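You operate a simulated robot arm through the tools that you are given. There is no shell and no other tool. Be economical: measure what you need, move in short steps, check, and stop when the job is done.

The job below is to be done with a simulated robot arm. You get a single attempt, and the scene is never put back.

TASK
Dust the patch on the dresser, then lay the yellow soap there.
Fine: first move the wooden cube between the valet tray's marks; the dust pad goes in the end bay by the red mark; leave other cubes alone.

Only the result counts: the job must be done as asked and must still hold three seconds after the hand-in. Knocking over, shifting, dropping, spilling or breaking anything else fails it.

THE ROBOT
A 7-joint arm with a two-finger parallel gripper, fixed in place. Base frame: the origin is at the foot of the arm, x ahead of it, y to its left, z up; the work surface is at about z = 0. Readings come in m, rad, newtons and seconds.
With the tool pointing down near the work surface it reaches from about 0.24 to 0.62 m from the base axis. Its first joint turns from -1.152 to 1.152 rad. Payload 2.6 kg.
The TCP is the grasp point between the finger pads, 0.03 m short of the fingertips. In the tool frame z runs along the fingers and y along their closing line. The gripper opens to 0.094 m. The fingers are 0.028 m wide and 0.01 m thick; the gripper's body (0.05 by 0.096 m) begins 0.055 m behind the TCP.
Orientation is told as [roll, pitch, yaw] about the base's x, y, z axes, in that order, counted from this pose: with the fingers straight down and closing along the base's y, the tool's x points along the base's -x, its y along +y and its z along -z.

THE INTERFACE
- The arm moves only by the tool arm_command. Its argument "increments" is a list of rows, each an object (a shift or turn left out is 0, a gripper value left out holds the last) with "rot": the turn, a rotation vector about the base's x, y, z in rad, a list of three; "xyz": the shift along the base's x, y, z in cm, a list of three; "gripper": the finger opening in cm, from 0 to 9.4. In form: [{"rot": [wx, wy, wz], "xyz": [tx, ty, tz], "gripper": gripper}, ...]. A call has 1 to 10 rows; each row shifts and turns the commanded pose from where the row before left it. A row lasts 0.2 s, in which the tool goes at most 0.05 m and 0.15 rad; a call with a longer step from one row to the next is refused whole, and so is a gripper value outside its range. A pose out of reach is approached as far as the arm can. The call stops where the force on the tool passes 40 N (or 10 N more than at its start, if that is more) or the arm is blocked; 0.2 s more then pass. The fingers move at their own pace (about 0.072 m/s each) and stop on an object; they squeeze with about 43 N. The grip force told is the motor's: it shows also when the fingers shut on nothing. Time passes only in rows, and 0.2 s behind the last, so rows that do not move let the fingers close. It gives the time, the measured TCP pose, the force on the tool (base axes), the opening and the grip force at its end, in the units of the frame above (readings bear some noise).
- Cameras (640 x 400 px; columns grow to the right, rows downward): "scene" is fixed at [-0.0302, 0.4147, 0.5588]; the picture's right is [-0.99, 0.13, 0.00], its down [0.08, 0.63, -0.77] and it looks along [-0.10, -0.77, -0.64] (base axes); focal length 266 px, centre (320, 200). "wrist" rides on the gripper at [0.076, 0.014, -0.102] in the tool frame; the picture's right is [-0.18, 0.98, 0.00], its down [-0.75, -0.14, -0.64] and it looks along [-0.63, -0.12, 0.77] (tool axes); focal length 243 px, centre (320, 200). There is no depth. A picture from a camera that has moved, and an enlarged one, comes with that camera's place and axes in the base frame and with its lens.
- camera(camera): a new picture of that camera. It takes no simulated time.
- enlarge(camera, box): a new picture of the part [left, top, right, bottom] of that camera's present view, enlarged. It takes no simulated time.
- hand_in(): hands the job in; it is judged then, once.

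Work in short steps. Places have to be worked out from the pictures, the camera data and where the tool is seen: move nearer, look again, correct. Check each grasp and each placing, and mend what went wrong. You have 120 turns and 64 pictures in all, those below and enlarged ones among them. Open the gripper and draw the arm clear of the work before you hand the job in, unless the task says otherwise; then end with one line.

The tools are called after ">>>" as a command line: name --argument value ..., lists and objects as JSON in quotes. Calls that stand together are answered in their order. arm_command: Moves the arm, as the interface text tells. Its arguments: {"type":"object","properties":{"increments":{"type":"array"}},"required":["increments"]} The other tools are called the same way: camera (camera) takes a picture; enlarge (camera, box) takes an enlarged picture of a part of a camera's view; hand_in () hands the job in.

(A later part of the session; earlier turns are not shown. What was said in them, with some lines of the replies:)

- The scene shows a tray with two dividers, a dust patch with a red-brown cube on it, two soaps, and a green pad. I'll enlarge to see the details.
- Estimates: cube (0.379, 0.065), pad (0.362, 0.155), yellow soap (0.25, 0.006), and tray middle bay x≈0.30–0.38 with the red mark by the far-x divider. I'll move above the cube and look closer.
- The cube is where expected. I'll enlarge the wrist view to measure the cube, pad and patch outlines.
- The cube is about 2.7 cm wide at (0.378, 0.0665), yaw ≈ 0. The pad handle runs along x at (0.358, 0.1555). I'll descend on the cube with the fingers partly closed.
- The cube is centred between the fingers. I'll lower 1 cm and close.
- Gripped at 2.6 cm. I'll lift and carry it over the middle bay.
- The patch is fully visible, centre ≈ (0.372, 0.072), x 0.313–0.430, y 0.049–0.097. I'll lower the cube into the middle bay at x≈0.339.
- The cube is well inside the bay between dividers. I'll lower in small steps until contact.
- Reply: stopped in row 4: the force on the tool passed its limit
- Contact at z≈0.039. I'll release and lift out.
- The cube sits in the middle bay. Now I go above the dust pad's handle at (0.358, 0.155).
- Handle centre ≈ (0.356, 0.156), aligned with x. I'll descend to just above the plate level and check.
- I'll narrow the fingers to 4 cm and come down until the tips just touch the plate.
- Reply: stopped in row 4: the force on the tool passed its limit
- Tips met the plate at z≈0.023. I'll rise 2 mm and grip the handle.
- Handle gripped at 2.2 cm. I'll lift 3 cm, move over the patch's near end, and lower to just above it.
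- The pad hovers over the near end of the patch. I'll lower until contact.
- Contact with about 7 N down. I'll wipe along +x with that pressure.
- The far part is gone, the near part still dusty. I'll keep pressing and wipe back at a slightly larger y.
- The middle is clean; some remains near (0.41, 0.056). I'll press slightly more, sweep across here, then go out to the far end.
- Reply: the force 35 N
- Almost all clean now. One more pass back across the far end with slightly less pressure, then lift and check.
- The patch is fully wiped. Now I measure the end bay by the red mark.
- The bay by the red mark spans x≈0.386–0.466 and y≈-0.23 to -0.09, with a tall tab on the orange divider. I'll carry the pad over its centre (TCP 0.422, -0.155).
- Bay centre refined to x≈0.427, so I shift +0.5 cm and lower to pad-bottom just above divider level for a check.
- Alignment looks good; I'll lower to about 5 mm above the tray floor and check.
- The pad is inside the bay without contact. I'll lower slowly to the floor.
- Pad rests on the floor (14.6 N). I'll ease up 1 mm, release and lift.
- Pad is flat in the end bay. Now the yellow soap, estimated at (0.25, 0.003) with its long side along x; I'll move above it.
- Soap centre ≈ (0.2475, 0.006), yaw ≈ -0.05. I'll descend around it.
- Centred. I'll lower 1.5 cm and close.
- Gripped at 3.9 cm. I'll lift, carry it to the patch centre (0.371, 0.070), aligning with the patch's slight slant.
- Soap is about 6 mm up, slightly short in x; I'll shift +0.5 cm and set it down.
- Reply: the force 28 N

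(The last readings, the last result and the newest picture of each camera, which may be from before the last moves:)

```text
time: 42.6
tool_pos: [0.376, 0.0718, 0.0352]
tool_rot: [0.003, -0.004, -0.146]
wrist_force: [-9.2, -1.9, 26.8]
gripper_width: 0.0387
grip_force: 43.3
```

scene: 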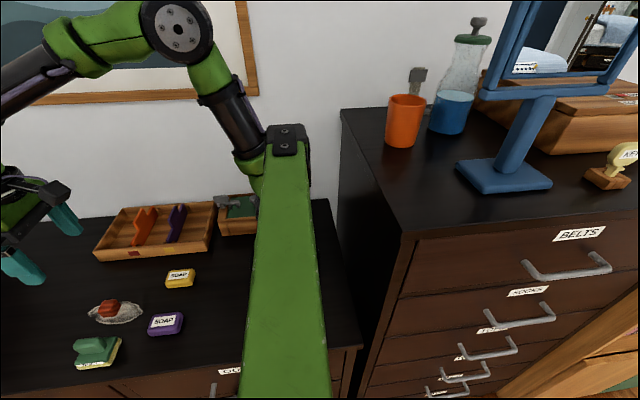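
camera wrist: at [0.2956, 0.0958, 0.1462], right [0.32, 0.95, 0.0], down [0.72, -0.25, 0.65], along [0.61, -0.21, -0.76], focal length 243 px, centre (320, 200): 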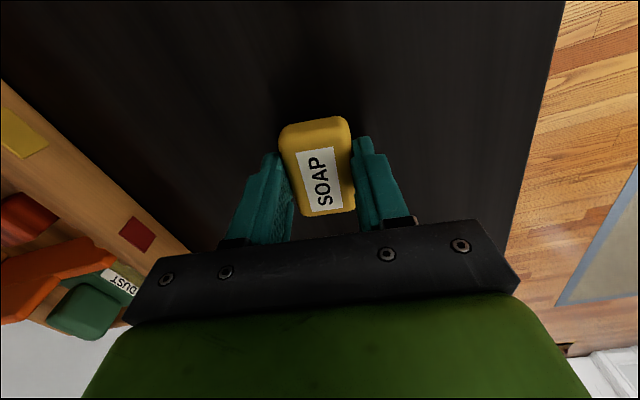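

Firm contact. I'll ease up 1 mm, release, and retreat upward.

>>> arm_command --increments '[{"xyz": [0, 0, 0.1]}, {"gripper": 6.5}, {}, {"xyz": [0, 0, 3]}, {"xyz": [0, 0, 4]}, {"xyz": [0, 0, 4]}, {"xyz": [0, 0, 4]}, {"xyz": [0, 0, 2]}, {}]'

>>> camera --camera "wrist"

>>> camera --camera "scene"

>>> enlarge --camera "scene" --box '[60, 180, 280, 380]'

```text
time: 44.6
tool_pos: [0.376, 0.0726, 0.2049]
tool_rot: [0.002, -0.002, -0.143]
wrist_force: [-0.2, -0.5, 0.7]
gripper_width: 0.0651
grip_force: 0.0
```

```text
20 pictures are left
camera wrist: at [0.3014, 0.0976, 0.3086], right [0.32, 0.95, 0.0], down [0.72, -0.25, 0.65], along [0.61, -0.21, -0.76], focal length 243 px, centre (320, 200)
```

wrist: 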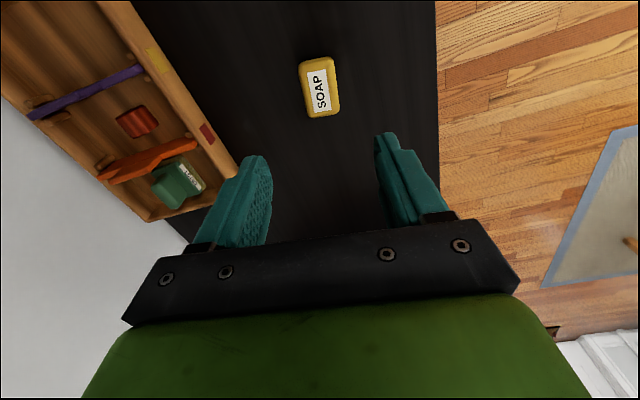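

```text
19 pictures are left
```

scene: 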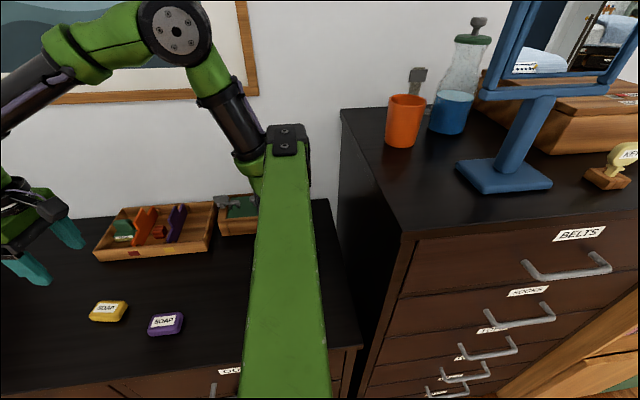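

```text
2.00 times, centred on (170, 280) of scene
camera zoom: at [-0.0302, 0.4147, 0.5588], right [-0.99, 0.13, 0.0], down [0.08, 0.63, -0.77], along [-0.1, -0.77, -0.64], focal length 531 px, centre (620, 40)
```

zoom: 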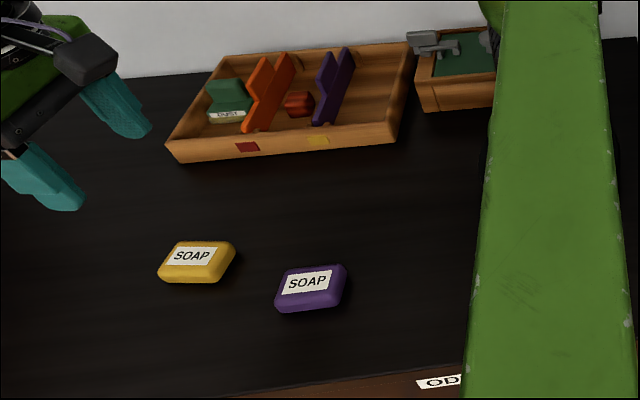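

The yellow soap lies flat at about (0.375, 0.070), within a few mm of the wiped patch's centre. The cube and pad are in their bays, nothing else has moved, and the arm is clear with the gripper open, so I'm handing in.

>>> hand_in

```text
The job is handed in.
```

The patch is dusted and the yellow soap lies on it; the wooden cube is between the tray's marks, and the dust pad is in the end bay by the red mark.
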